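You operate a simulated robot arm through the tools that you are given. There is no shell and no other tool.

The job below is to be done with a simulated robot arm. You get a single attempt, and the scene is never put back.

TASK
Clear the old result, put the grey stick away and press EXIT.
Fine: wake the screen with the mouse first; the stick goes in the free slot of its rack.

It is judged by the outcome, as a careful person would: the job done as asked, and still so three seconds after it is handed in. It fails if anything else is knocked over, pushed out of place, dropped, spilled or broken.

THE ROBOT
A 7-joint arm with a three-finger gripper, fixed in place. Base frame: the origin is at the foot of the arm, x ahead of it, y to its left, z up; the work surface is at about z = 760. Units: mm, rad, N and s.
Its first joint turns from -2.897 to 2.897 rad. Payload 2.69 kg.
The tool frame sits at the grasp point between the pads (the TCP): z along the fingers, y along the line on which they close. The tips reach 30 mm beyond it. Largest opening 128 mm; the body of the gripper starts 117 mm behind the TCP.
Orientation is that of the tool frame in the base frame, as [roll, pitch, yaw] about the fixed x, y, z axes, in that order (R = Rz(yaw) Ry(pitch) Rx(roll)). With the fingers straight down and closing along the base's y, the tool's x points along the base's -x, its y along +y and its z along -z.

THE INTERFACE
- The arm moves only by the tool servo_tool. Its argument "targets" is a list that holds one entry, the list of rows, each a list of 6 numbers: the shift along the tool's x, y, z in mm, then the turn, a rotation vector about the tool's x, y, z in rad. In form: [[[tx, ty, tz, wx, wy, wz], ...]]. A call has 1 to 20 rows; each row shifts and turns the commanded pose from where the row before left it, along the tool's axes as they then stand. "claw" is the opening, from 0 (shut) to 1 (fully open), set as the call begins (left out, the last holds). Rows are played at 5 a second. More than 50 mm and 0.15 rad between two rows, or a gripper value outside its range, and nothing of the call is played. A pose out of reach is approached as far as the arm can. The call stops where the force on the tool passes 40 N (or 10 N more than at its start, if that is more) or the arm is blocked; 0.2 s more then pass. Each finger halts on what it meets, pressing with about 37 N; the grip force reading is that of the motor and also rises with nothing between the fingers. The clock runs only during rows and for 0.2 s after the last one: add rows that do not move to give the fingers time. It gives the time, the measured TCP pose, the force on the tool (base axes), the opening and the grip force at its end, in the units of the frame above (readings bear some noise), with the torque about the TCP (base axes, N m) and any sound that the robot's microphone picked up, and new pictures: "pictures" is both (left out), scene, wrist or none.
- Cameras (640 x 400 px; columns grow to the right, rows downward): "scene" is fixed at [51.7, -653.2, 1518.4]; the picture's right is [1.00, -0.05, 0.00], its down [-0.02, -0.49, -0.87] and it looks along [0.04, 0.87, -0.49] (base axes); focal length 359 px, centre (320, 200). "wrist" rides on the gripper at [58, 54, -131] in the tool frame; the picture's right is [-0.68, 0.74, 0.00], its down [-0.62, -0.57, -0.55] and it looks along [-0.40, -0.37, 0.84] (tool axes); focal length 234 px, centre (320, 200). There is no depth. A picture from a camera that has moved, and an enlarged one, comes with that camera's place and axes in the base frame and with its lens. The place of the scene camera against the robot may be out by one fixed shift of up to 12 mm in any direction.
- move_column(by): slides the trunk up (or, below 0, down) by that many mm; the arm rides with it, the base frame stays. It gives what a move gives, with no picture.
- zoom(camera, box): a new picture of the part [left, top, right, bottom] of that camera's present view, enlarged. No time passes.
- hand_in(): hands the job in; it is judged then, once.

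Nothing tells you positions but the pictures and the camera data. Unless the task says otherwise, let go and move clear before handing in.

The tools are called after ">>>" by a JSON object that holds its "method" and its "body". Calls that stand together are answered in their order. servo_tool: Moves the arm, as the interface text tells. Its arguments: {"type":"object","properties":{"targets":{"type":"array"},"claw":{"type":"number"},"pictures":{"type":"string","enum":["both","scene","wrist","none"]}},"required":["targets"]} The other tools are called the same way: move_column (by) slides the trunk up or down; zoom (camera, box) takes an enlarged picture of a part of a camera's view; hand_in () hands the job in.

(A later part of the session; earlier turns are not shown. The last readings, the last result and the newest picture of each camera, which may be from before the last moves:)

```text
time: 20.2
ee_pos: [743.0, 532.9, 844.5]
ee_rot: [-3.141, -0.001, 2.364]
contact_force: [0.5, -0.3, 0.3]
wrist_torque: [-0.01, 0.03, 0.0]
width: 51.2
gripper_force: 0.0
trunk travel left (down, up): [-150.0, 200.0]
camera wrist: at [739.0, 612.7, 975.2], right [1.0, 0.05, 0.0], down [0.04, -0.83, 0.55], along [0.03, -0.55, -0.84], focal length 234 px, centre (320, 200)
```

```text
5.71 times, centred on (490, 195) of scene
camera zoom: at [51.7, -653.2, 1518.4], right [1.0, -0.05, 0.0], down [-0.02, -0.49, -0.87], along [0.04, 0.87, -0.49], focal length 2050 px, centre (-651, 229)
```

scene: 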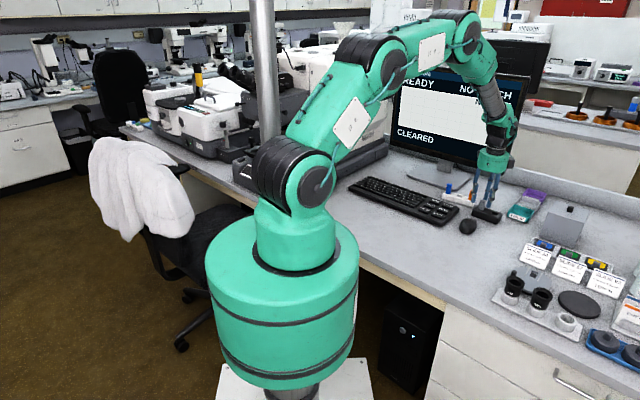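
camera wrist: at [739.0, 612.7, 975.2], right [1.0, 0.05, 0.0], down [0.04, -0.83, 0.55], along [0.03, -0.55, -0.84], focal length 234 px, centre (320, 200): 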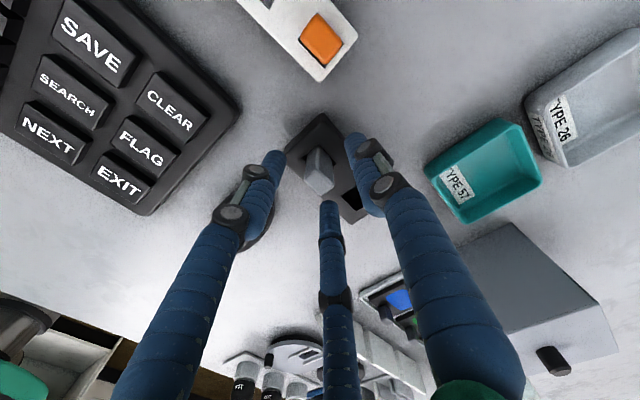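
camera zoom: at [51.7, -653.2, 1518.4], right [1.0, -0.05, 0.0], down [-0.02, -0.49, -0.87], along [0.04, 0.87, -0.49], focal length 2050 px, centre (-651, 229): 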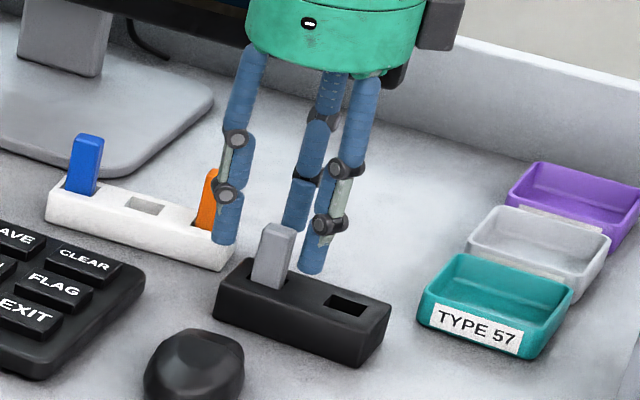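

The stick is centred between the three fingers. I'll go down the last 13 mm and narrow the opening, then close.

>>> {"method": "servo_tool", "body": {"targets": [[[0, 0, 7, 0, 0, 0], [0, 0, 6.5, 0, 0, 0], [0, 0, 0, 0, 0, 0]]]}}

>>> {"method": "servo_tool", "body": {"targets": [[[0, 0, 0, 0, 0, 0], [0, 0, 0, 0, 0, 0]]], "claw": 0.22}}

>>> {"method": "zoom", "body": {"camera": "wrist", "box": [220, 100, 420, 225]}}

>>> {"method": "zoom", "body": {"camera": "scene", "box": [450, 160, 530, 230]}}

```text
time: 21.0
ee_pos: [742.2, 533.7, 830.9]
ee_rot: [-3.141, 0.0, 2.363]
contact_force: [0.1, -0.2, -0.1]
wrist_torque: [-0.02, 0.0, 0.02]
width: 51.5
gripper_force: 0.0
trunk travel left (down, up): [-150.0, 200.0]
camera wrist: at [738.6, 613.3, 961.8], right [1.0, 0.05, 0.0], down [0.04, -0.83, 0.55], along [0.03, -0.55, -0.84], focal length 234 px, centre (320, 200)
```

scene: 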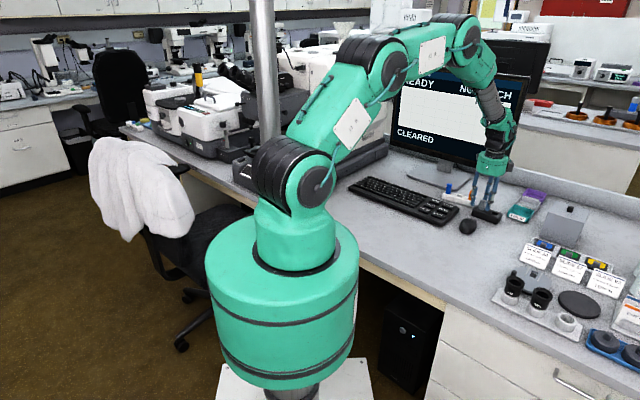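
wrist: 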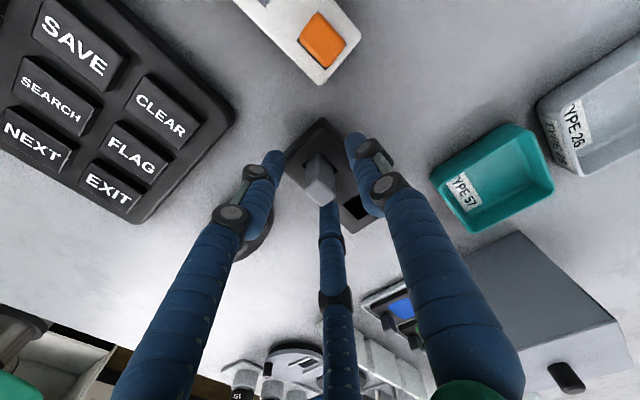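

```text
time: 21.6
ee_pos: [741.3, 533.2, 830.6]
ee_rot: [3.141, -0.001, 2.363]
contact_force: [0.4, 0.0, -0.5]
wrist_torque: [0.03, 0.04, -0.01]
width: 27.9
gripper_force: 0.1
trunk travel left (down, up): [-150.0, 200.0]
camera wrist: at [738.6, 613.3, 962.0], right [1.0, 0.05, 0.0], down [0.04, -0.83, 0.55], along [0.03, -0.55, -0.84], focal length 234 px, centre (320, 200)
```

scene: 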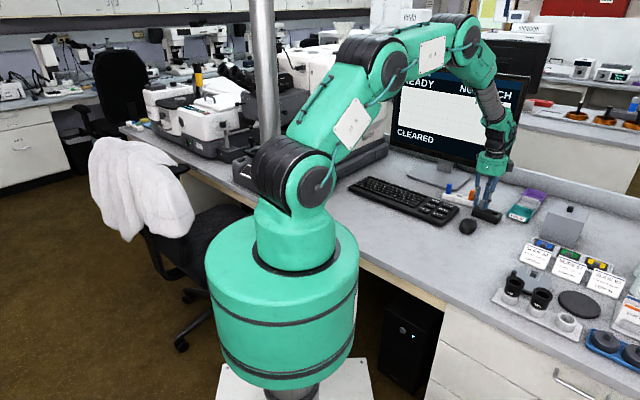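
wrist: 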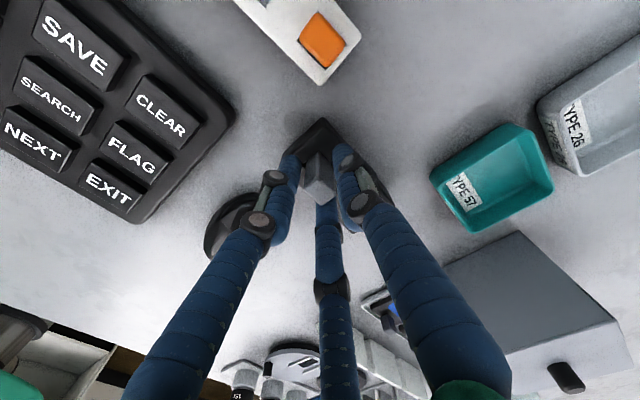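

```text
3.20 times, centred on (320, 162) of wrist
camera zoom: at [738.6, 613.3, 962.0], right [1.0, 0.05, 0.0], down [0.04, -0.83, 0.55], along [0.03, -0.55, -0.84], focal length 749 px, centre (320, 320)
```

zoom: 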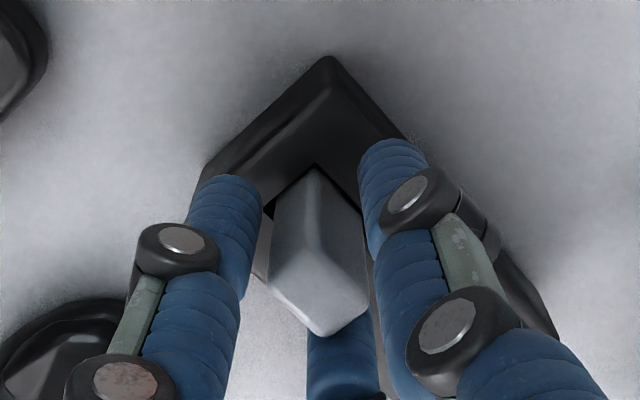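

```text
5.71 times, centred on (490, 195) of scene
camera zoom: at [51.7, -653.2, 1518.4], right [1.0, -0.05, 0.0], down [-0.02, -0.49, -0.87], along [0.04, 0.87, -0.49], focal length 2050 px, centre (-651, 229)
```

zoom: 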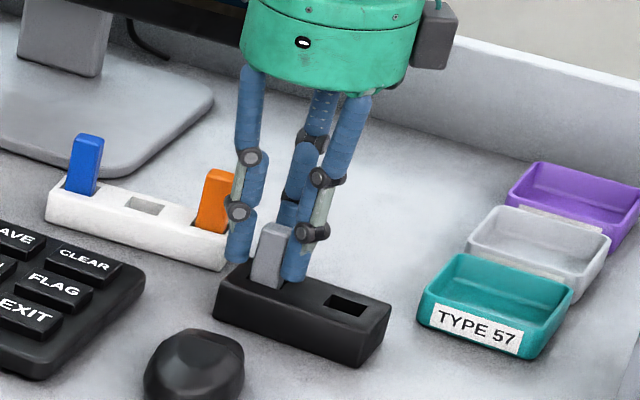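

The fingers are evenly spaced around the stick, so I'm closing to grip it.

>>> {"method": "servo_tool", "body": {"targets": [[[0, 0, 0, 0, 0, 0], [0, 0, 0, 0, 0, 0]]], "claw": 0.14, "pictures": "none"}}

>>> {"method": "servo_tool", "body": {"targets": [[[0, 0, 0, 0, 0, 0], [0, 0, 0, 0, 0, 0], [0, 0, 0, 0, 0, 0]]], "claw": 0.0}}

>>> {"method": "zoom", "body": {"camera": "wrist", "box": [220, 100, 420, 225]}}

>>> {"method": "zoom", "body": {"camera": "scene", "box": [450, 160, 530, 230]}}

```text
time: 22.2
ee_pos: [741.8, 533.6, 830.4]
ee_rot: [3.141, 0.0, 2.362]
contact_force: [-0.7, -0.7, -0.9]
wrist_torque: [-0.01, -0.02, -0.01]
width: 24.0
gripper_force: 4.5
trunk travel left (down, up): [-150.0, 200.0]
```

```text
time: 23.0
ee_pos: [741.0, 533.6, 831.7]
ee_rot: [-3.142, 0.0, 2.365]
contact_force: [0.4, -1.4, 0.2]
wrist_torque: [-0.07, -0.04, 0.0]
width: 20.2
gripper_force: 37.0
trunk travel left (down, up): [-150.0, 200.0]
camera wrist: at [738.6, 613.1, 961.9], right [1.0, 0.05, 0.0], down [0.04, -0.83, 0.55], along [0.03, -0.55, -0.84], focal length 234 px, centre (320, 200)
```

scene: 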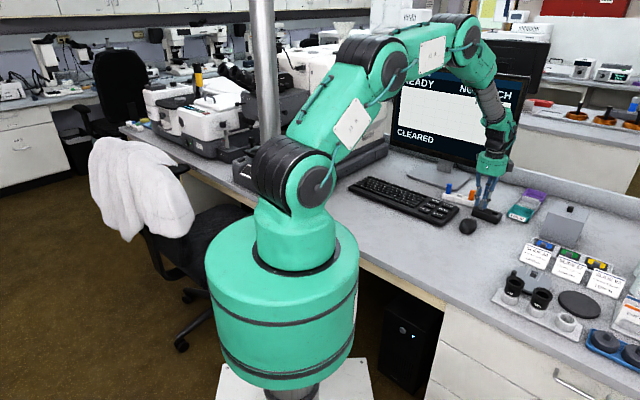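
wrist: 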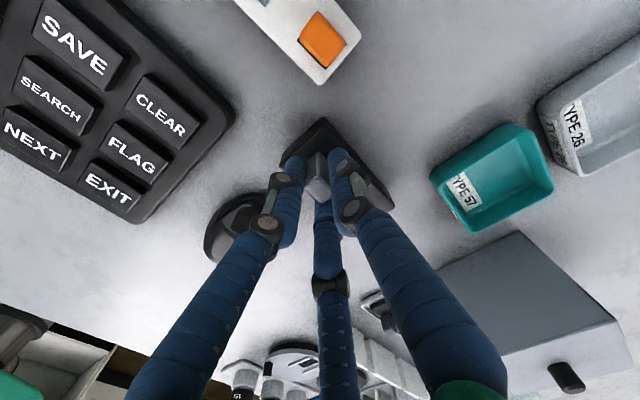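

```text
3.20 times, centred on (320, 162) of wrist
camera zoom: at [738.6, 613.1, 961.9], right [1.0, 0.05, 0.0], down [0.04, -0.83, 0.55], along [0.03, -0.55, -0.84], focal length 749 px, centre (320, 320)
```

zoom: 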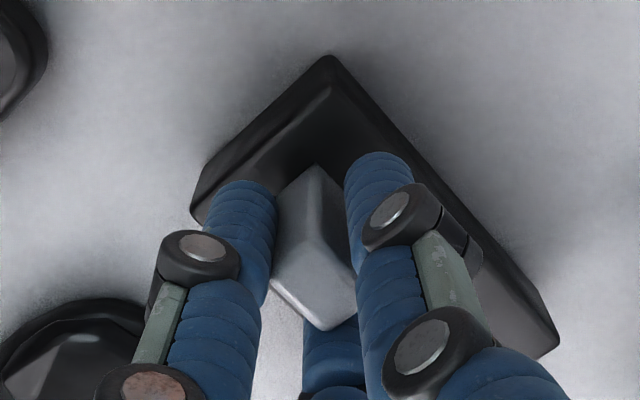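

```text
5.71 times, centred on (490, 195) of scene
camera zoom: at [51.7, -653.2, 1518.4], right [1.0, -0.05, 0.0], down [-0.02, -0.49, -0.87], along [0.04, 0.87, -0.49], focal length 2050 px, centre (-651, 229)
```

zoom: 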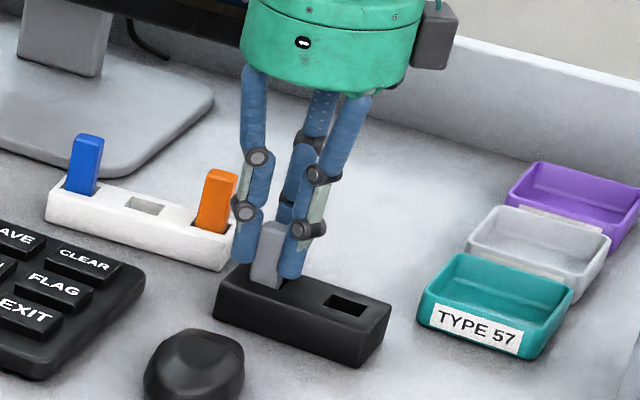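

The stick is held, with width 20 and grip force 37. I'll lift it slowly out of the block.

>>> {"method": "servo_tool", "body": {"targets": [[[0, 0, -4, 0, 0, 0], [0, 0, -6, 0, 0, 0], [0, 0, -10, 0, 0, 0], [0, 0, -12, 0, 0, 0], [0, 0, -15, 0, 0, 0], [0, 0, -15, 0, 0, 0], [0, 0, -15, 0, 0, 0], [0, 0, 0, 0, 0, 0]]]}}

>>> {"method": "zoom", "body": {"camera": "wrist", "box": [220, 100, 420, 225]}}

>>> {"method": "zoom", "body": {"camera": "scene", "box": [450, 140, 530, 230]}}

```text
time: 24.8
ee_pos: [740.8, 533.6, 907.8]
ee_rot: [-3.142, 0.0, 2.364]
contact_force: [-0.1, 0.6, 0.1]
wrist_torque: [0.05, -0.01, -0.01]
width: 20.0
gripper_force: 36.8
trunk travel left (down, up): [-150.0, 200.0]
camera wrist: at [738.6, 612.4, 1038.7], right [1.0, 0.05, 0.0], down [0.04, -0.83, 0.55], along [0.03, -0.55, -0.84], focal length 234 px, centre (320, 200)
```

scene: 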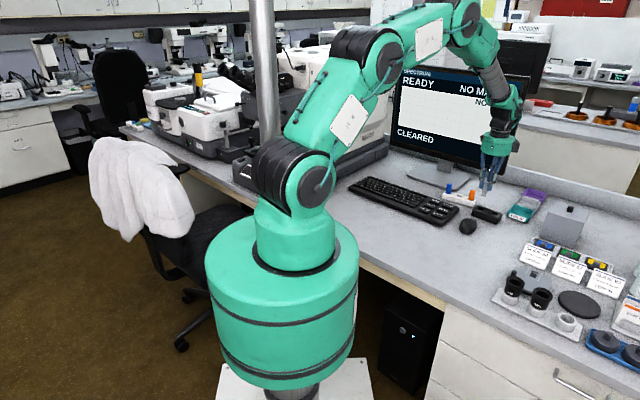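
wrist: 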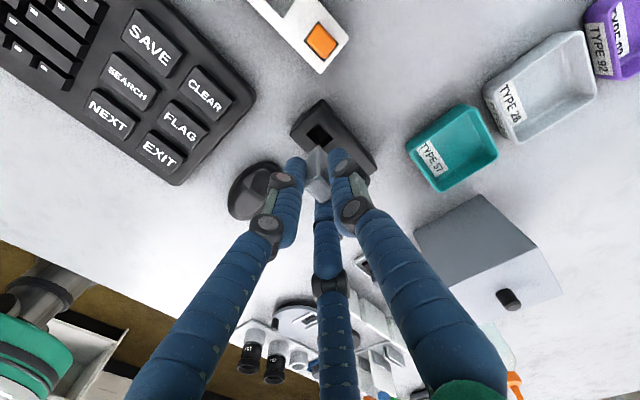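

```text
3.20 times, centred on (320, 162) of wrist
camera zoom: at [738.6, 612.4, 1038.7], right [1.0, 0.05, 0.0], down [0.04, -0.83, 0.55], along [0.03, -0.55, -0.84], focal length 749 px, centre (320, 320)
```

zoom: 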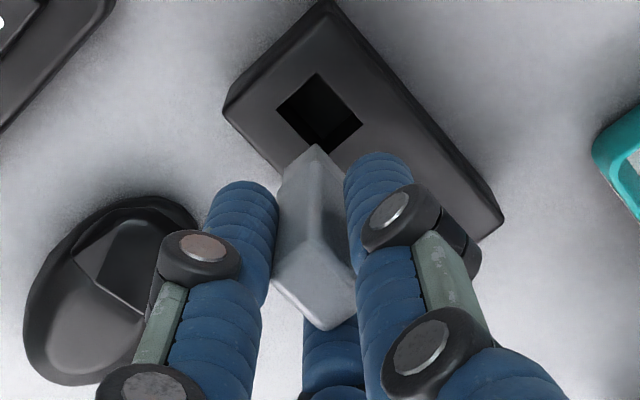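

```text
4.44 times, centred on (490, 185) of scene
camera zoom: at [51.7, -653.2, 1518.4], right [1.0, -0.05, 0.0], down [-0.02, -0.49, -0.87], along [0.04, 0.87, -0.49], focal length 1594 px, centre (-436, 267)
```

zoom: 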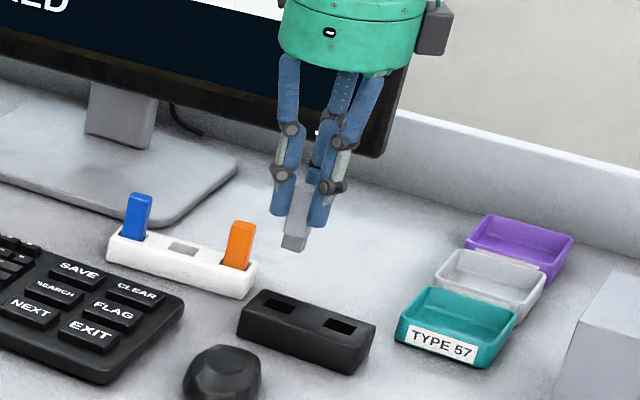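

The stick is out and the block hasn't moved. I'll check how the stick sits in the fingers.

>>> {"method": "zoom", "body": {"camera": "scene", "box": [475, 150, 515, 215]}}

>>> {"method": "zoom", "body": {"camera": "wrist", "box": [290, 130, 350, 220]}}

```text
6.15 times, centred on (495, 182) of scene
camera zoom: at [51.7, -653.2, 1518.4], right [1.0, -0.05, 0.0], down [-0.02, -0.49, -0.87], along [0.04, 0.87, -0.49], focal length 2208 px, centre (-757, 308)
```

zoom: 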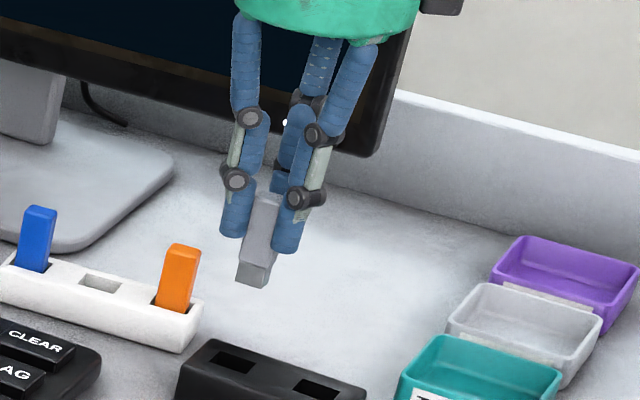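

```text
4.44 times, centred on (320, 175) of wrist
camera zoom: at [738.6, 612.4, 1038.7], right [1.0, 0.05, 0.0], down [0.04, -0.83, 0.55], along [0.03, -0.55, -0.84], focal length 1041 px, centre (320, 311)
```

zoom: 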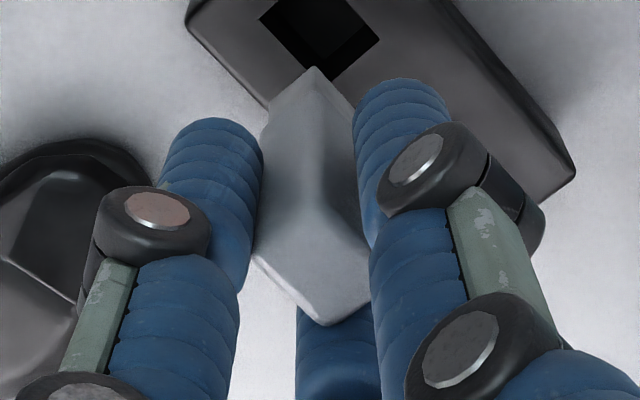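

The stick is upright in the fingers, its bottom about 64 mm below its top and about centred on the tool axis. I'll raise it a bit and move to just short of the rack, so I can see the free slot clearly.

>>> {"method": "servo_tool", "body": {"targets": [[[0, 0, -15, 0, 0, 0], [0, 0, -10, 0, 0, 0], [20, 6.2, 0, 0, 0, 0], [20, 6.2, 0, 0, 0, 0], [20, 6.2, 0, 0, 0, 0], [20, 6.1, 0, 0, 0, 0], [0, 0, 0, 0, 0, 0], [0, 0, 0, 0, 0, 0]]]}}

>>> {"method": "zoom", "body": {"camera": "wrist", "box": [230, 40, 410, 150]}}

>>> {"method": "zoom", "body": {"camera": "wrist", "box": [270, 110, 370, 210]}}

>>> {"method": "zoom", "body": {"camera": "scene", "box": [430, 140, 510, 220]}}

```text
time: 26.6
ee_pos: [702.9, 607.7, 933.2]
ee_rot: [-3.141, -0.001, 2.364]
contact_force: [0.0, 0.4, -0.8]
wrist_torque: [0.01, -0.01, 0.03]
width: 20.2
gripper_force: 37.5
trunk travel left (down, up): [-150.0, 200.0]
camera wrist: at [698.9, 686.4, 1063.5], right [1.0, 0.05, 0.0], down [0.04, -0.83, 0.55], along [0.03, -0.55, -0.84], focal length 234 px, centre (320, 200)
```

scene: 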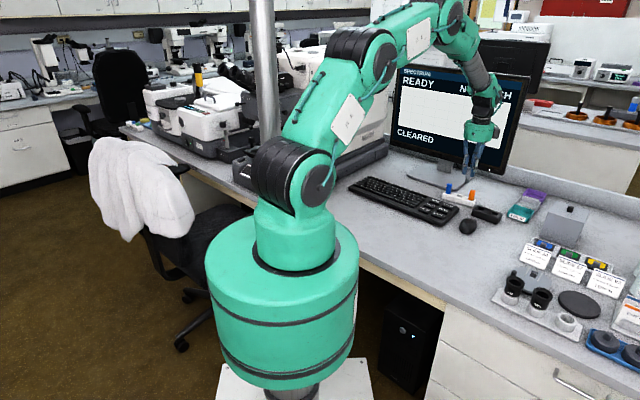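
wrist: 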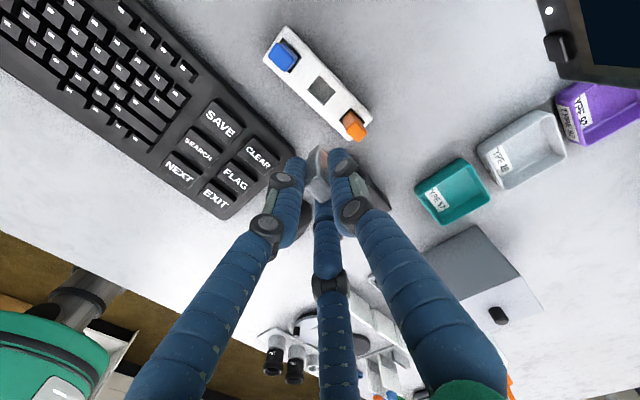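

```text
3.56 times, centred on (320, 95) of wrist
camera zoom: at [698.9, 686.4, 1063.5], right [1.0, 0.05, 0.0], down [0.04, -0.83, 0.55], along [0.03, -0.55, -0.84], focal length 833 px, centre (320, 573)
```

zoom: 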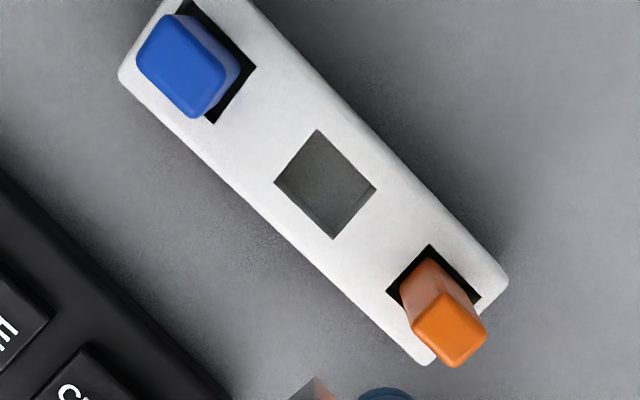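

```text
4.00 times, centred on (320, 160) of wrist
camera zoom: at [698.9, 686.4, 1063.5], right [1.0, 0.05, 0.0], down [0.04, -0.83, 0.55], along [0.03, -0.55, -0.84], focal length 937 px, centre (320, 360)
```

zoom: 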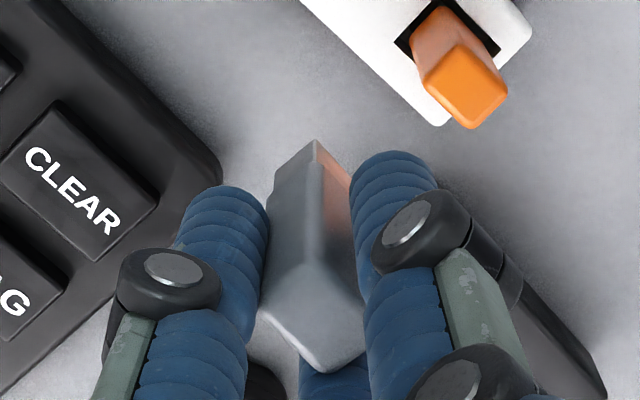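

```text
5.00 times, centred on (470, 180) of scene
camera zoom: at [51.7, -653.2, 1518.4], right [1.0, -0.05, 0.0], down [-0.02, -0.49, -0.87], along [0.04, 0.87, -0.49], focal length 1794 px, centre (-430, 300)
```

zoom: 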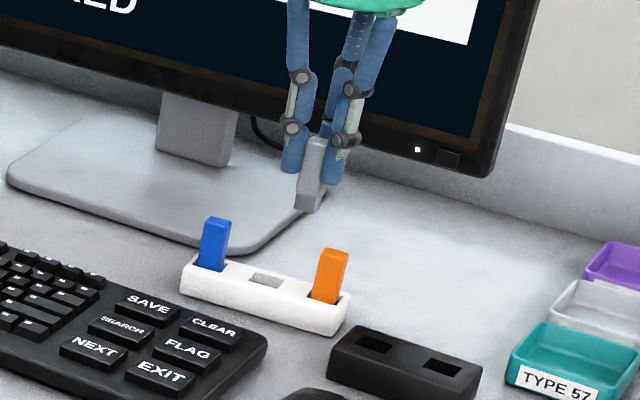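

The free slot's centre comes out again at (702.3, 646.8), with its thin axis at 50.8°. I'll measure the angle of the held stick more precisely.

>>> {"method": "zoom", "body": {"camera": "wrist", "box": [300, 138, 348, 168]}}

>>> {"method": "zoom", "body": {"camera": "wrist", "box": [296, 170, 344, 206]}}

>>> {"method": "zoom", "body": {"camera": "scene", "box": [475, 155, 510, 185]}}

```text
13.33 times, centred on (324, 153) of wrist
camera zoom: at [698.9, 686.4, 1063.5], right [1.0, 0.05, 0.0], down [0.04, -0.83, 0.55], along [0.03, -0.55, -0.84], focal length 3122 px, centre (267, 827)
```

zoom: 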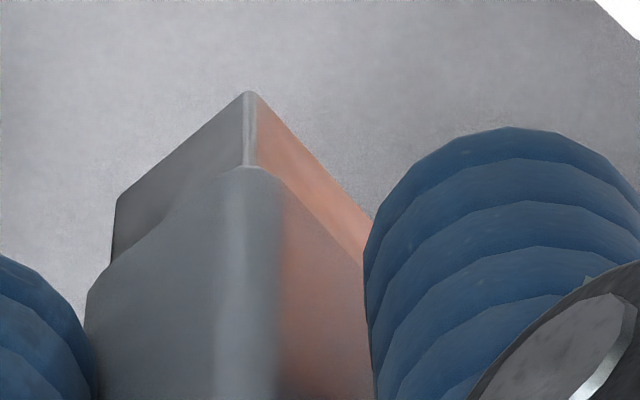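

```text
11.11 times, centred on (320, 188) of wrist
camera zoom: at [698.9, 686.4, 1063.5], right [1.0, 0.05, 0.0], down [0.04, -0.83, 0.55], along [0.03, -0.55, -0.84], focal length 2602 px, centre (320, 333)
```

zoom: 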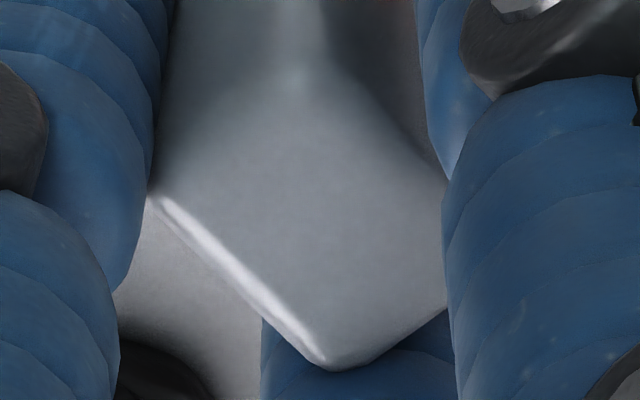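

```text
13.33 times, centred on (492, 170) of scene
camera zoom: at [51.7, -653.2, 1518.4], right [1.0, -0.05, 0.0], down [-0.02, -0.49, -0.87], along [0.04, 0.87, -0.49], focal length 4783 px, centre (-1980, 600)
```

zoom: 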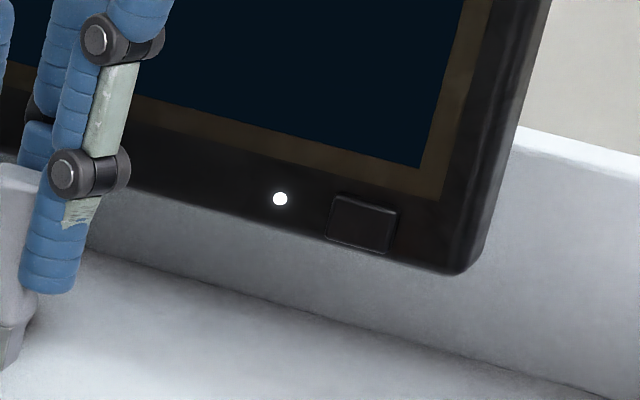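

The held stick's thin axis is at about 44.3° and it sits within 1 mm of the tool axis, with a narrower plug at the bottom. I'll move over the slot and turn about 6.5° to match the rack.

>>> {"method": "servo_tool", "body": {"targets": [[[9.2, 9.2, 0, 0, 0, 0], [9.2, 9.2, 0, 0, 0, 0], [9.0, 9.3, 0, 0, 0, 0], [0, 0, 0, 0, 0, -0.06], [0, 0, 0, 0, 0, -0.053], [0, 0, 20, 0, 0, 0], [0, 0, 20, 0, 0, 0], [0, 0, 20, 0, 0, 0], [0, 0, 0, 0, 0, 0], [0, 0, 0, 0, 0, 0]]]}}

>>> {"method": "zoom", "body": {"camera": "wrist", "box": [250, 100, 410, 200]}}

>>> {"method": "zoom", "body": {"camera": "scene", "box": [435, 155, 495, 215]}}

```text
time: 28.8
ee_pos: [701.9, 646.1, 873.4]
ee_rot: [3.141, 0.0, 2.476]
contact_force: [0.4, 0.6, 0.1]
wrist_torque: [-0.03, -0.02, 0.0]
width: 19.7
gripper_force: 36.5
trunk travel left (down, up): [-150.0, 200.0]
camera wrist: at [689.6, 724.2, 1004.0], right [0.99, 0.16, 0.0], down [0.14, -0.82, 0.55], along [0.09, -0.54, -0.84], focal length 234 px, centre (320, 200)
```

scene: 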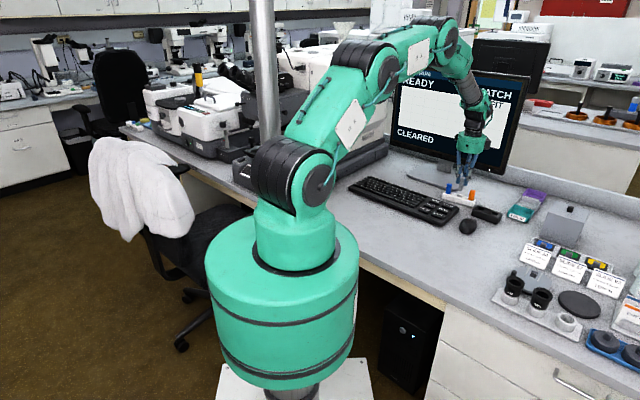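
wrist: 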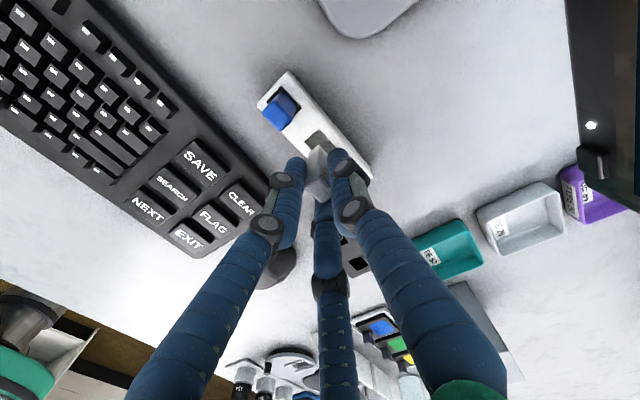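

```text
4.00 times, centred on (330, 150) of wrist
camera zoom: at [689.6, 724.2, 1004.0], right [0.99, 0.16, 0.0], down [0.14, -0.82, 0.55], along [0.09, -0.54, -0.84], focal length 937 px, centre (280, 400)
```

zoom: 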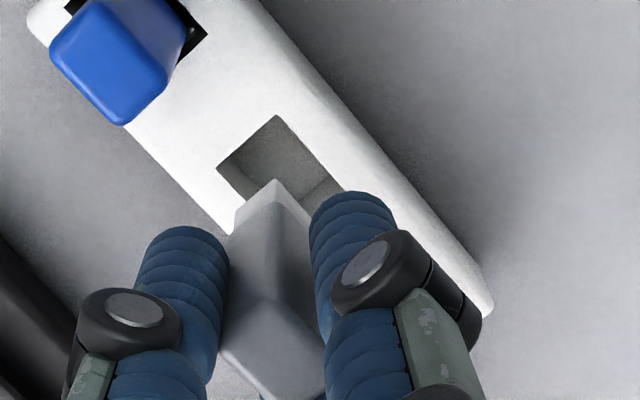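

```text
6.67 times, centred on (465, 185) of scene
camera zoom: at [51.7, -653.2, 1518.4], right [1.0, -0.05, 0.0], down [-0.02, -0.49, -0.87], along [0.04, 0.87, -0.49], focal length 2392 px, centre (-647, 300)
```

zoom: 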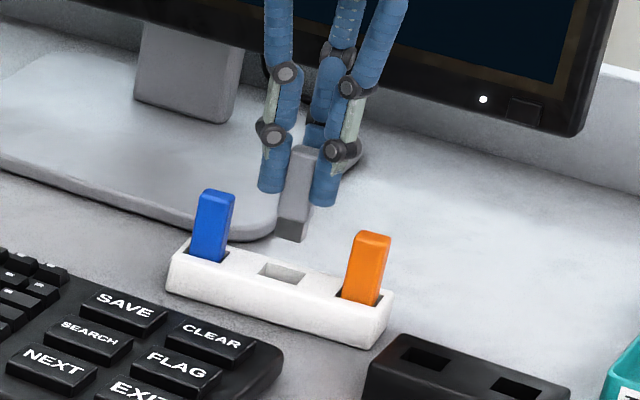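

The plug is parallel to the slot and centred within about 1 mm. I'm lowering it into the slot in small steps.

>>> {"method": "servo_tool", "body": {"targets": [[[0, 0.7, 8, 0, 0, 0], [0, 0, 8, 0, 0, 0], [0, 0, 5, 0, 0, 0], [0, 0, 4, 0, 0, 0], [0, 0, 4, 0, 0, 0], [0, 0, 0, 0, 0, 0]]]}}

>>> {"method": "zoom", "body": {"camera": "wrist", "box": [250, 100, 410, 200]}}

>>> {"method": "zoom", "body": {"camera": "scene", "box": [435, 165, 495, 215]}}

```text
time: 30.2
ee_pos: [701.8, 647.1, 844.2]
ee_rot: [3.141, 0.0, 2.476]
contact_force: [-0.5, 0.1, -0.7]
wrist_torque: [-0.02, 0.0, 0.0]
width: 19.8
gripper_force: 37.2
trunk travel left (down, up): [-150.0, 200.0]
camera wrist: at [690.5, 725.2, 974.4], right [0.99, 0.16, 0.0], down [0.14, -0.82, 0.55], along [0.09, -0.54, -0.84], focal length 234 px, centre (320, 200)
```

scene: 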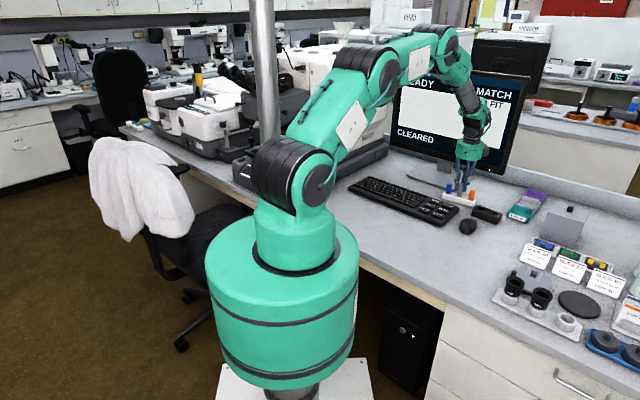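
wrist: 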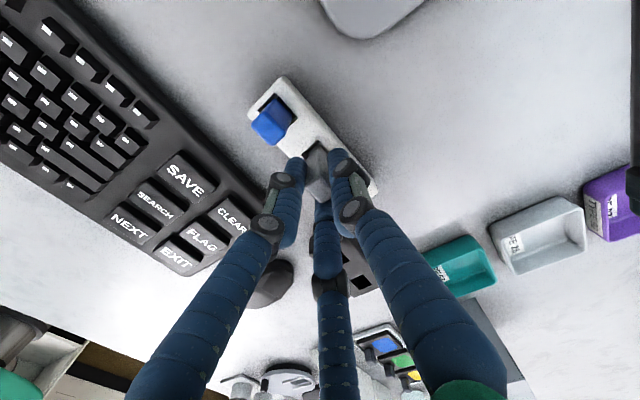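

```text
4.00 times, centred on (330, 150) of wrist
camera zoom: at [690.5, 725.2, 974.4], right [0.99, 0.16, 0.0], down [0.14, -0.82, 0.55], along [0.09, -0.54, -0.84], focal length 937 px, centre (280, 400)
```

zoom: 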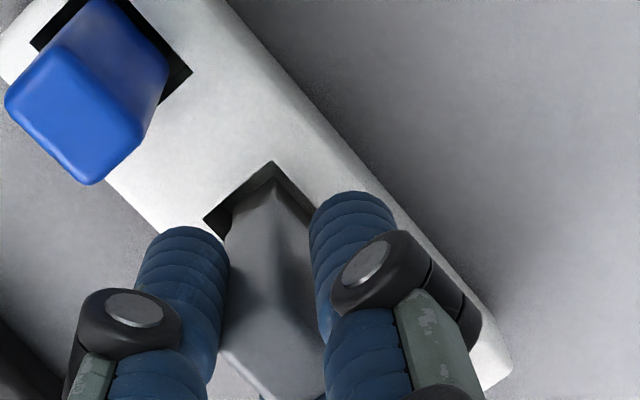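

```text
8.00 times, centred on (465, 190) of scene
camera zoom: at [51.7, -653.2, 1518.4], right [1.0, -0.05, 0.0], down [-0.02, -0.49, -0.87], along [0.04, 0.87, -0.49], focal length 2870 px, centre (-840, 280)
```

zoom: 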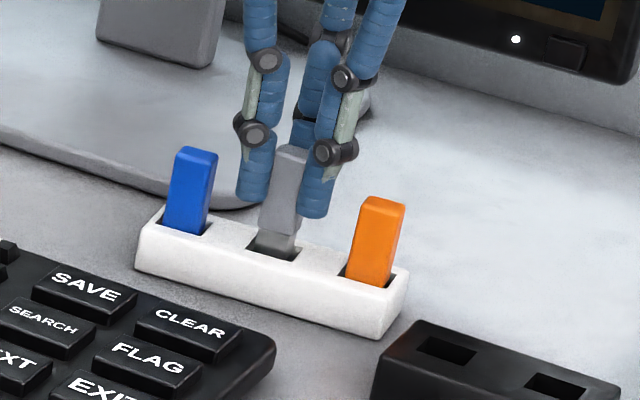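

The plug is in the slot. Before the wider body follows, I'll check clearances more closely.

>>> {"method": "zoom", "body": {"camera": "wrist", "box": [296, 134, 344, 164]}}

>>> {"method": "zoom", "body": {"camera": "scene", "box": [458, 172, 484, 192]}}

```text
13.33 times, centred on (320, 149) of wrist
camera zoom: at [690.5, 725.2, 974.4], right [0.99, 0.16, 0.0], down [0.14, -0.82, 0.55], along [0.09, -0.54, -0.84], focal length 3122 px, centre (320, 880)
```

zoom: 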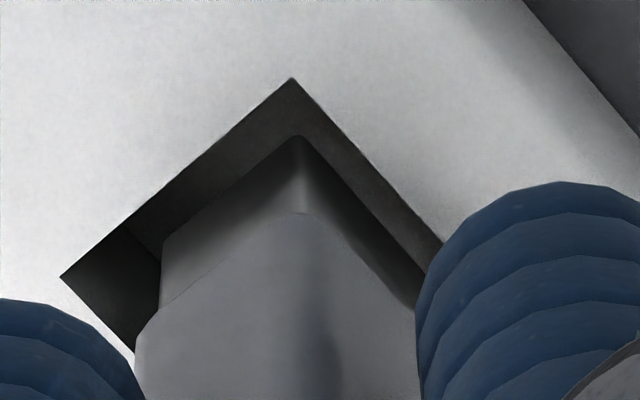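

```text
16.00 times, centred on (471, 182) of scene
camera zoom: at [51.7, -653.2, 1518.4], right [1.0, -0.05, 0.0], down [-0.02, -0.49, -0.87], along [0.04, 0.87, -0.49], focal length 5740 px, centre (-2096, 488)
```

zoom: 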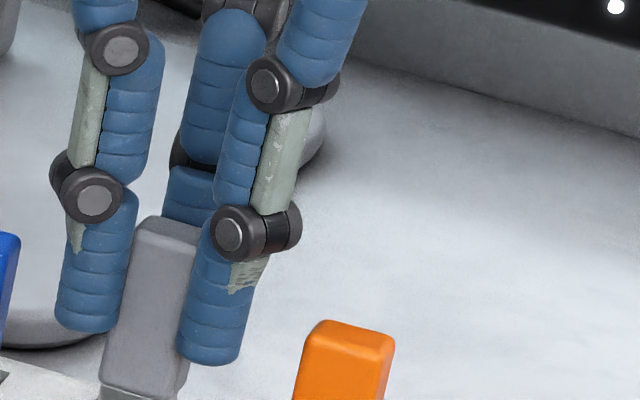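

The body clears the slot walls by 2–4 mm. I'll shift 0.8 mm to centre it and continue down.

>>> {"method": "servo_tool", "body": {"targets": [[[0, -0.8, 0, 0, 0, 0], [0, 0, 3, 0, 0, 0], [0, 0, 3, 0, 0, 0], [0, 0, 3, 0, 0, 0], [0, 0, 2, 0, 0, 0], [0, 0, 2, 0, 0, 0], [0, 0, 0, 0, 0, 0]]]}}

>>> {"method": "zoom", "body": {"camera": "wrist", "box": [250, 100, 410, 200]}}

>>> {"method": "zoom", "body": {"camera": "scene", "box": [435, 165, 495, 215]}}

```text
time: 31.8
ee_pos: [701.4, 646.1, 829.9]
ee_rot: [3.14, -0.002, 2.476]
contact_force: [-0.2, 0.0, -0.3]
wrist_torque: [-0.01, -0.01, -0.01]
width: 20.0
gripper_force: 37.0
trunk travel left (down, up): [-150.0, 200.0]
camera wrist: at [689.8, 724.5, 961.4], right [0.99, 0.16, 0.0], down [0.14, -0.82, 0.55], along [0.09, -0.54, -0.84], focal length 234 px, centre (320, 200)
```

scene: 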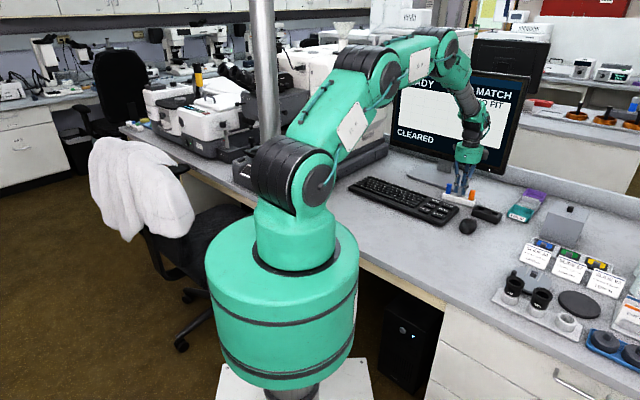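
wrist: 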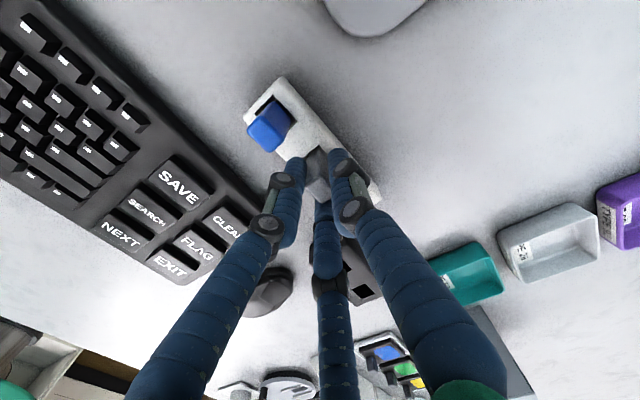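

```text
4.00 times, centred on (330, 150) of wrist
camera zoom: at [689.8, 724.5, 961.4], right [0.99, 0.16, 0.0], down [0.14, -0.82, 0.55], along [0.09, -0.54, -0.84], focal length 937 px, centre (280, 400)
```

zoom: 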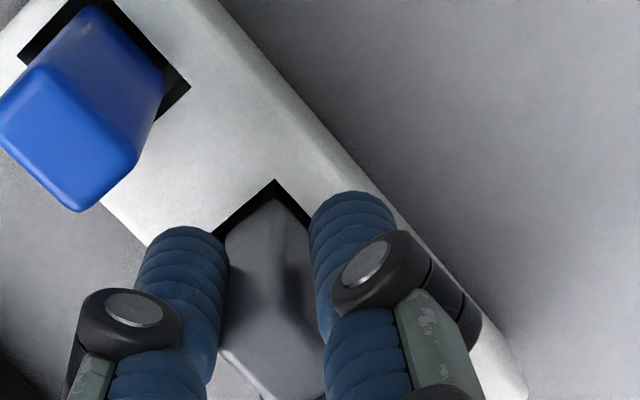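

```text
8.00 times, centred on (465, 190) of scene
camera zoom: at [51.7, -653.2, 1518.4], right [1.0, -0.05, 0.0], down [-0.02, -0.49, -0.87], along [0.04, 0.87, -0.49], focal length 2870 px, centre (-840, 280)
```

zoom: 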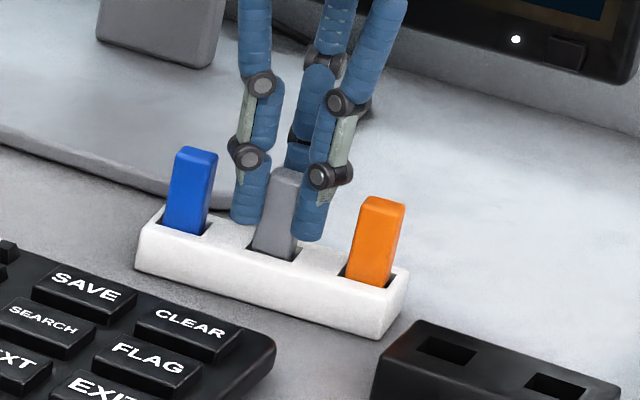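

The body is in the slot, and its top is now a couple of millimetres above the neighbours' level. I'm lowering by 1 mm steps until it seats.

>>> {"method": "servo_tool", "body": {"targets": [[[0, 0, 1, 0, 0, 0], [0, 0, 1, 0, 0, 0], [0, 0, 0, 0, 0, 0]]], "pictures": "none"}}

>>> {"method": "servo_tool", "body": {"targets": [[[0, 0, 1, 0, 0, 0], [0, 0, 1, 0, 0, 0], [0, 0, 0, 0, 0, 0]]], "pictures": "scene"}}

>>> {"method": "zoom", "body": {"camera": "scene", "box": [435, 165, 495, 215]}}

```text
time: 32.6
ee_pos: [701.4, 646.0, 829.1]
ee_rot: [-3.141, 0.0, 2.478]
contact_force: [-0.1, -0.4, 0.1]
wrist_torque: [0.03, -0.03, -0.02]
width: 19.6
gripper_force: 37.0
trunk travel left (down, up): [-150.0, 200.0]
```

```text
time: 33.4
ee_pos: [701.9, 646.7, 828.9]
ee_rot: [3.14, 0.001, 2.477]
contact_force: [-0.7, -0.7, 10.7]
wrist_torque: [-0.08, -0.02, -0.02]
width: 19.4
gripper_force: 36.9
trunk travel left (down, up): [-150.0, 200.0]
```

scene: 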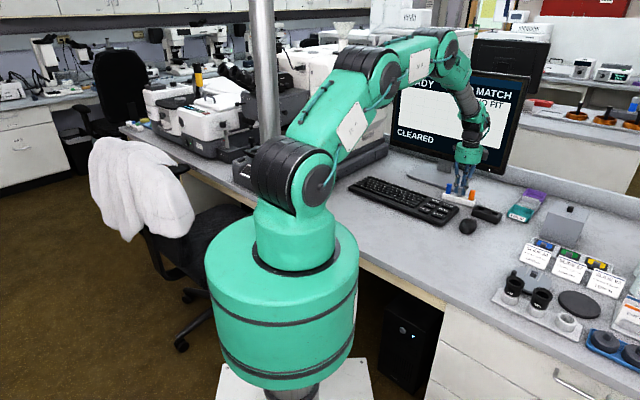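

```text
8.00 times, centred on (465, 190) of scene
camera zoom: at [51.7, -653.2, 1518.4], right [1.0, -0.05, 0.0], down [-0.02, -0.49, -0.87], along [0.04, 0.87, -0.49], focal length 2870 px, centre (-840, 280)
```

zoom: 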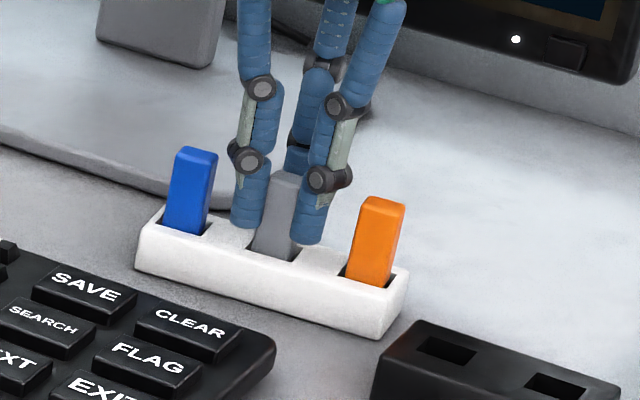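

The stick is seated, with 10 N up on the tool and its top level with its neighbours. I'll ease off 1 mm and open partway so the fingers don't touch the blue or orange sticks.

>>> {"method": "servo_tool", "body": {"targets": [[[0, 0, -1.5, 0, 0, 0], [0, 0, 0, 0, 0, 0]]], "pictures": "none"}}

>>> {"method": "servo_tool", "body": {"targets": [[[0, 0, 0, 0, 0, 0], [0, 0, 0, 0, 0, 0], [0, 0, 0, 0, 0, 0]]], "claw": 0.27}}

>>> {"method": "zoom", "body": {"camera": "wrist", "box": [250, 100, 410, 200]}}

>>> {"method": "zoom", "body": {"camera": "scene", "box": [435, 165, 495, 215]}}

```text
time: 34.0
ee_pos: [701.6, 646.8, 829.3]
ee_rot: [-3.141, 0.001, 2.477]
contact_force: [0.8, 1.0, 6.7]
wrist_torque: [0.04, -0.15, -0.04]
width: 19.4
gripper_force: 36.8
trunk travel left (down, up): [-150.0, 200.0]
```

```text
time: 34.8
ee_pos: [701.7, 646.2, 826.9]
ee_rot: [-3.141, 0.0, 2.477]
contact_force: [0.1, 0.0, -0.7]
wrist_torque: [-0.01, -0.01, 0.02]
width: 34.8
gripper_force: 0.0
trunk travel left (down, up): [-150.0, 200.0]
camera wrist: at [689.8, 724.5, 958.8], right [0.99, 0.16, 0.0], down [0.14, -0.82, 0.55], along [0.09, -0.54, -0.84], focal length 234 px, centre (320, 200)
```

scene: 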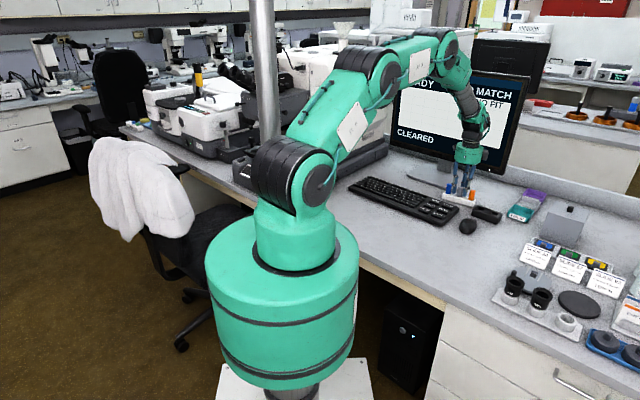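
wrist: 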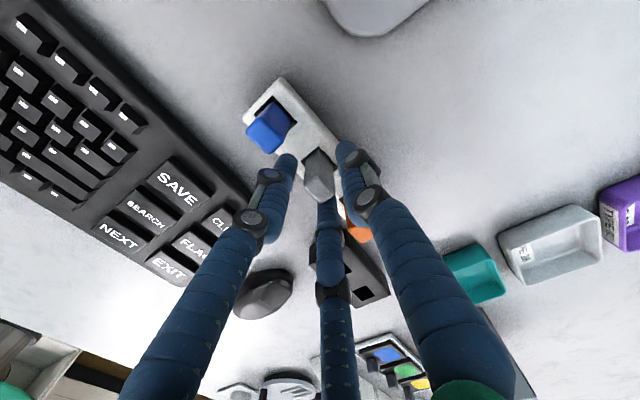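

```text
4.00 times, centred on (330, 150) of wrist
camera zoom: at [689.8, 724.5, 958.8], right [0.99, 0.16, 0.0], down [0.14, -0.82, 0.55], along [0.09, -0.54, -0.84], focal length 937 px, centre (280, 400)
```

zoom: 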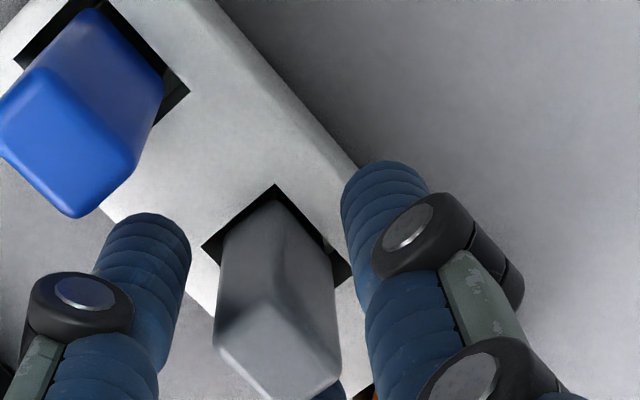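

```text
8.00 times, centred on (465, 190) of scene
camera zoom: at [51.7, -653.2, 1518.4], right [1.0, -0.05, 0.0], down [-0.02, -0.49, -0.87], along [0.04, 0.87, -0.49], focal length 2870 px, centre (-840, 280)
```

zoom: 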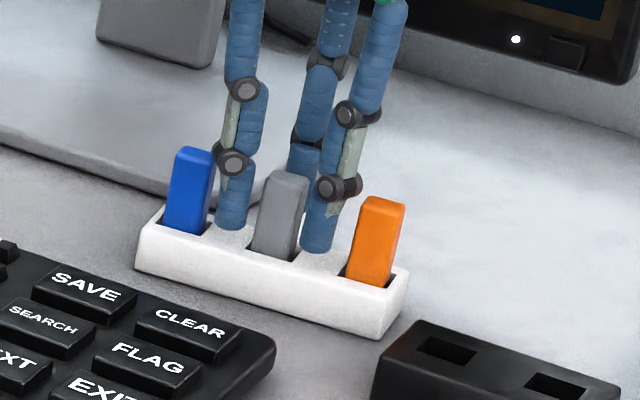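

The stick stands freely in its slot, level with the others. I'll lift straight up, then close the fingers and move above EXIT.

>>> {"method": "servo_tool", "body": {"targets": [[[0, 0, -8, 0, 0, 0], [0, 0, -12, 0, 0, 0], [0, 0, -25, 0, 0, 0], [0, 0, -35, 0, 0, 0], [0, 0, -40, 0, 0, 0], [0, 0, 0, 0, 0, 0]]]}}

>>> {"method": "zoom", "body": {"camera": "scene", "box": [435, 165, 495, 215]}}

>>> {"method": "servo_tool", "body": {"targets": [[[4.6, -40.3, 0, 0, 0, 0], [4.6, -40.3, 0, 0, 0, 0], [4.6, -40.3, 0, 0, 0, 0], [4.6, -40.3, 0, 0, 0, 0], [4.5, -40.4, 0, 0, 0, 0], [0, 0, 0, 0, 0, 0], [0, 0, 0, 0, 0, 0]]], "claw": 0.0}}

>>> {"method": "zoom", "body": {"camera": "wrist", "box": [240, 80, 400, 180]}}

```text
time: 36.2
ee_pos: [701.3, 646.3, 948.9]
ee_rot: [-3.141, 0.001, 2.476]
contact_force: [-0.5, 0.0, 0.2]
wrist_torque: [0.05, -0.01, 0.0]
width: 34.9
gripper_force: 0.0
trunk travel left (down, up): [-150.0, 200.0]
camera wrist: at [688.9, 724.1, 1079.5], right [0.99, 0.16, 0.0], down [0.14, -0.82, 0.55], along [0.09, -0.54, -0.84], focal length 234 px, centre (320, 200)
```

scene: 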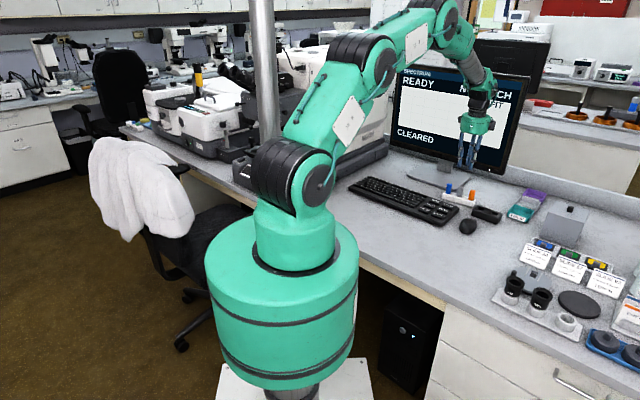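
wrist: 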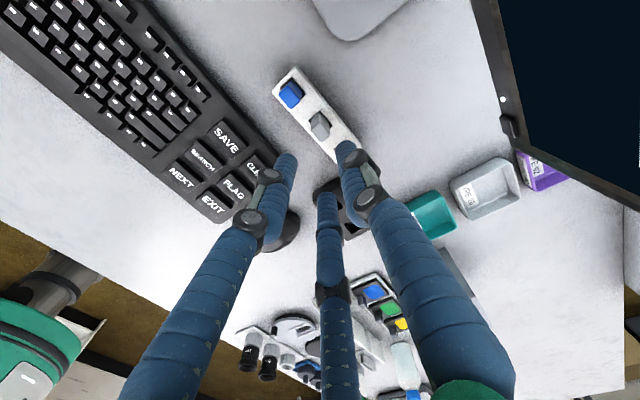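

```text
8.00 times, centred on (465, 190) of scene
camera zoom: at [51.7, -653.2, 1518.4], right [1.0, -0.05, 0.0], down [-0.02, -0.49, -0.87], along [0.04, 0.87, -0.49], focal length 2870 px, centre (-840, 280)
```

zoom: 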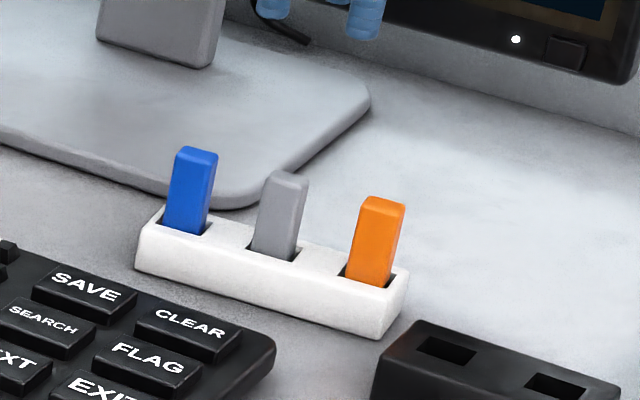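

```text
time: 37.8
ee_pos: [559.2, 502.1, 949.8]
ee_rot: [-3.141, 0.0, 2.475]
contact_force: [-0.4, -1.1, 0.2]
wrist_torque: [0.0, 0.02, 0.0]
width: 2.3
gripper_force: 31.2
trunk travel left (down, up): [-150.0, 200.0]
camera wrist: at [547.2, 580.2, 1079.6], right [0.99, 0.16, 0.0], down [0.14, -0.82, 0.55], along [0.09, -0.54, -0.84], focal length 234 px, centre (320, 200)
```

scene: 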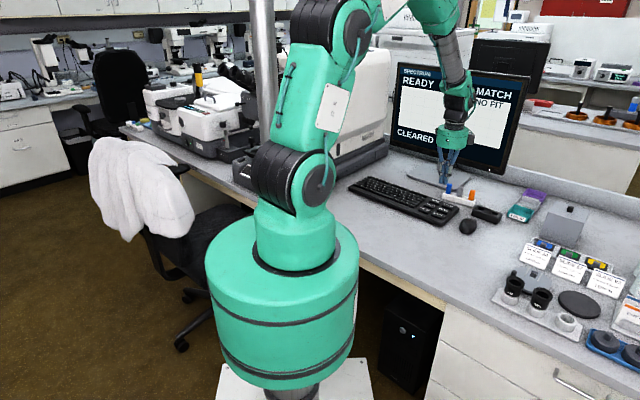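
wrist: 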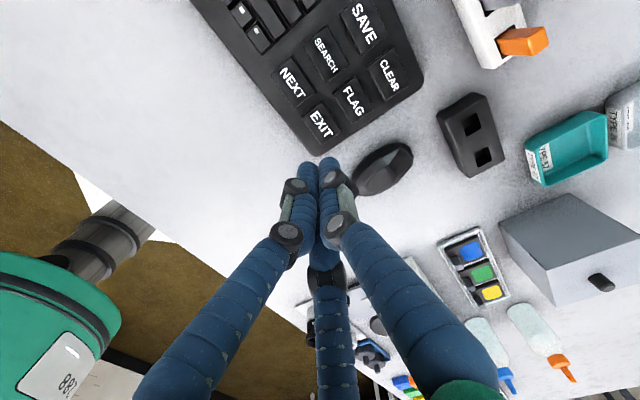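

```text
4.00 times, centred on (320, 130) of wrist
camera zoom: at [547.2, 580.2, 1079.6], right [0.99, 0.16, 0.0], down [0.14, -0.82, 0.55], along [0.09, -0.54, -0.84], focal length 937 px, centre (320, 480)
```

zoom: 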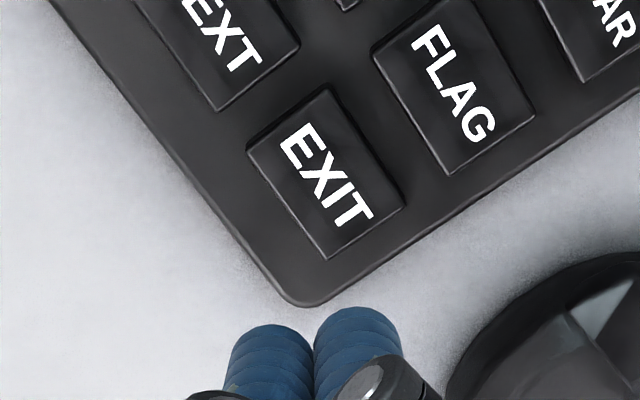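

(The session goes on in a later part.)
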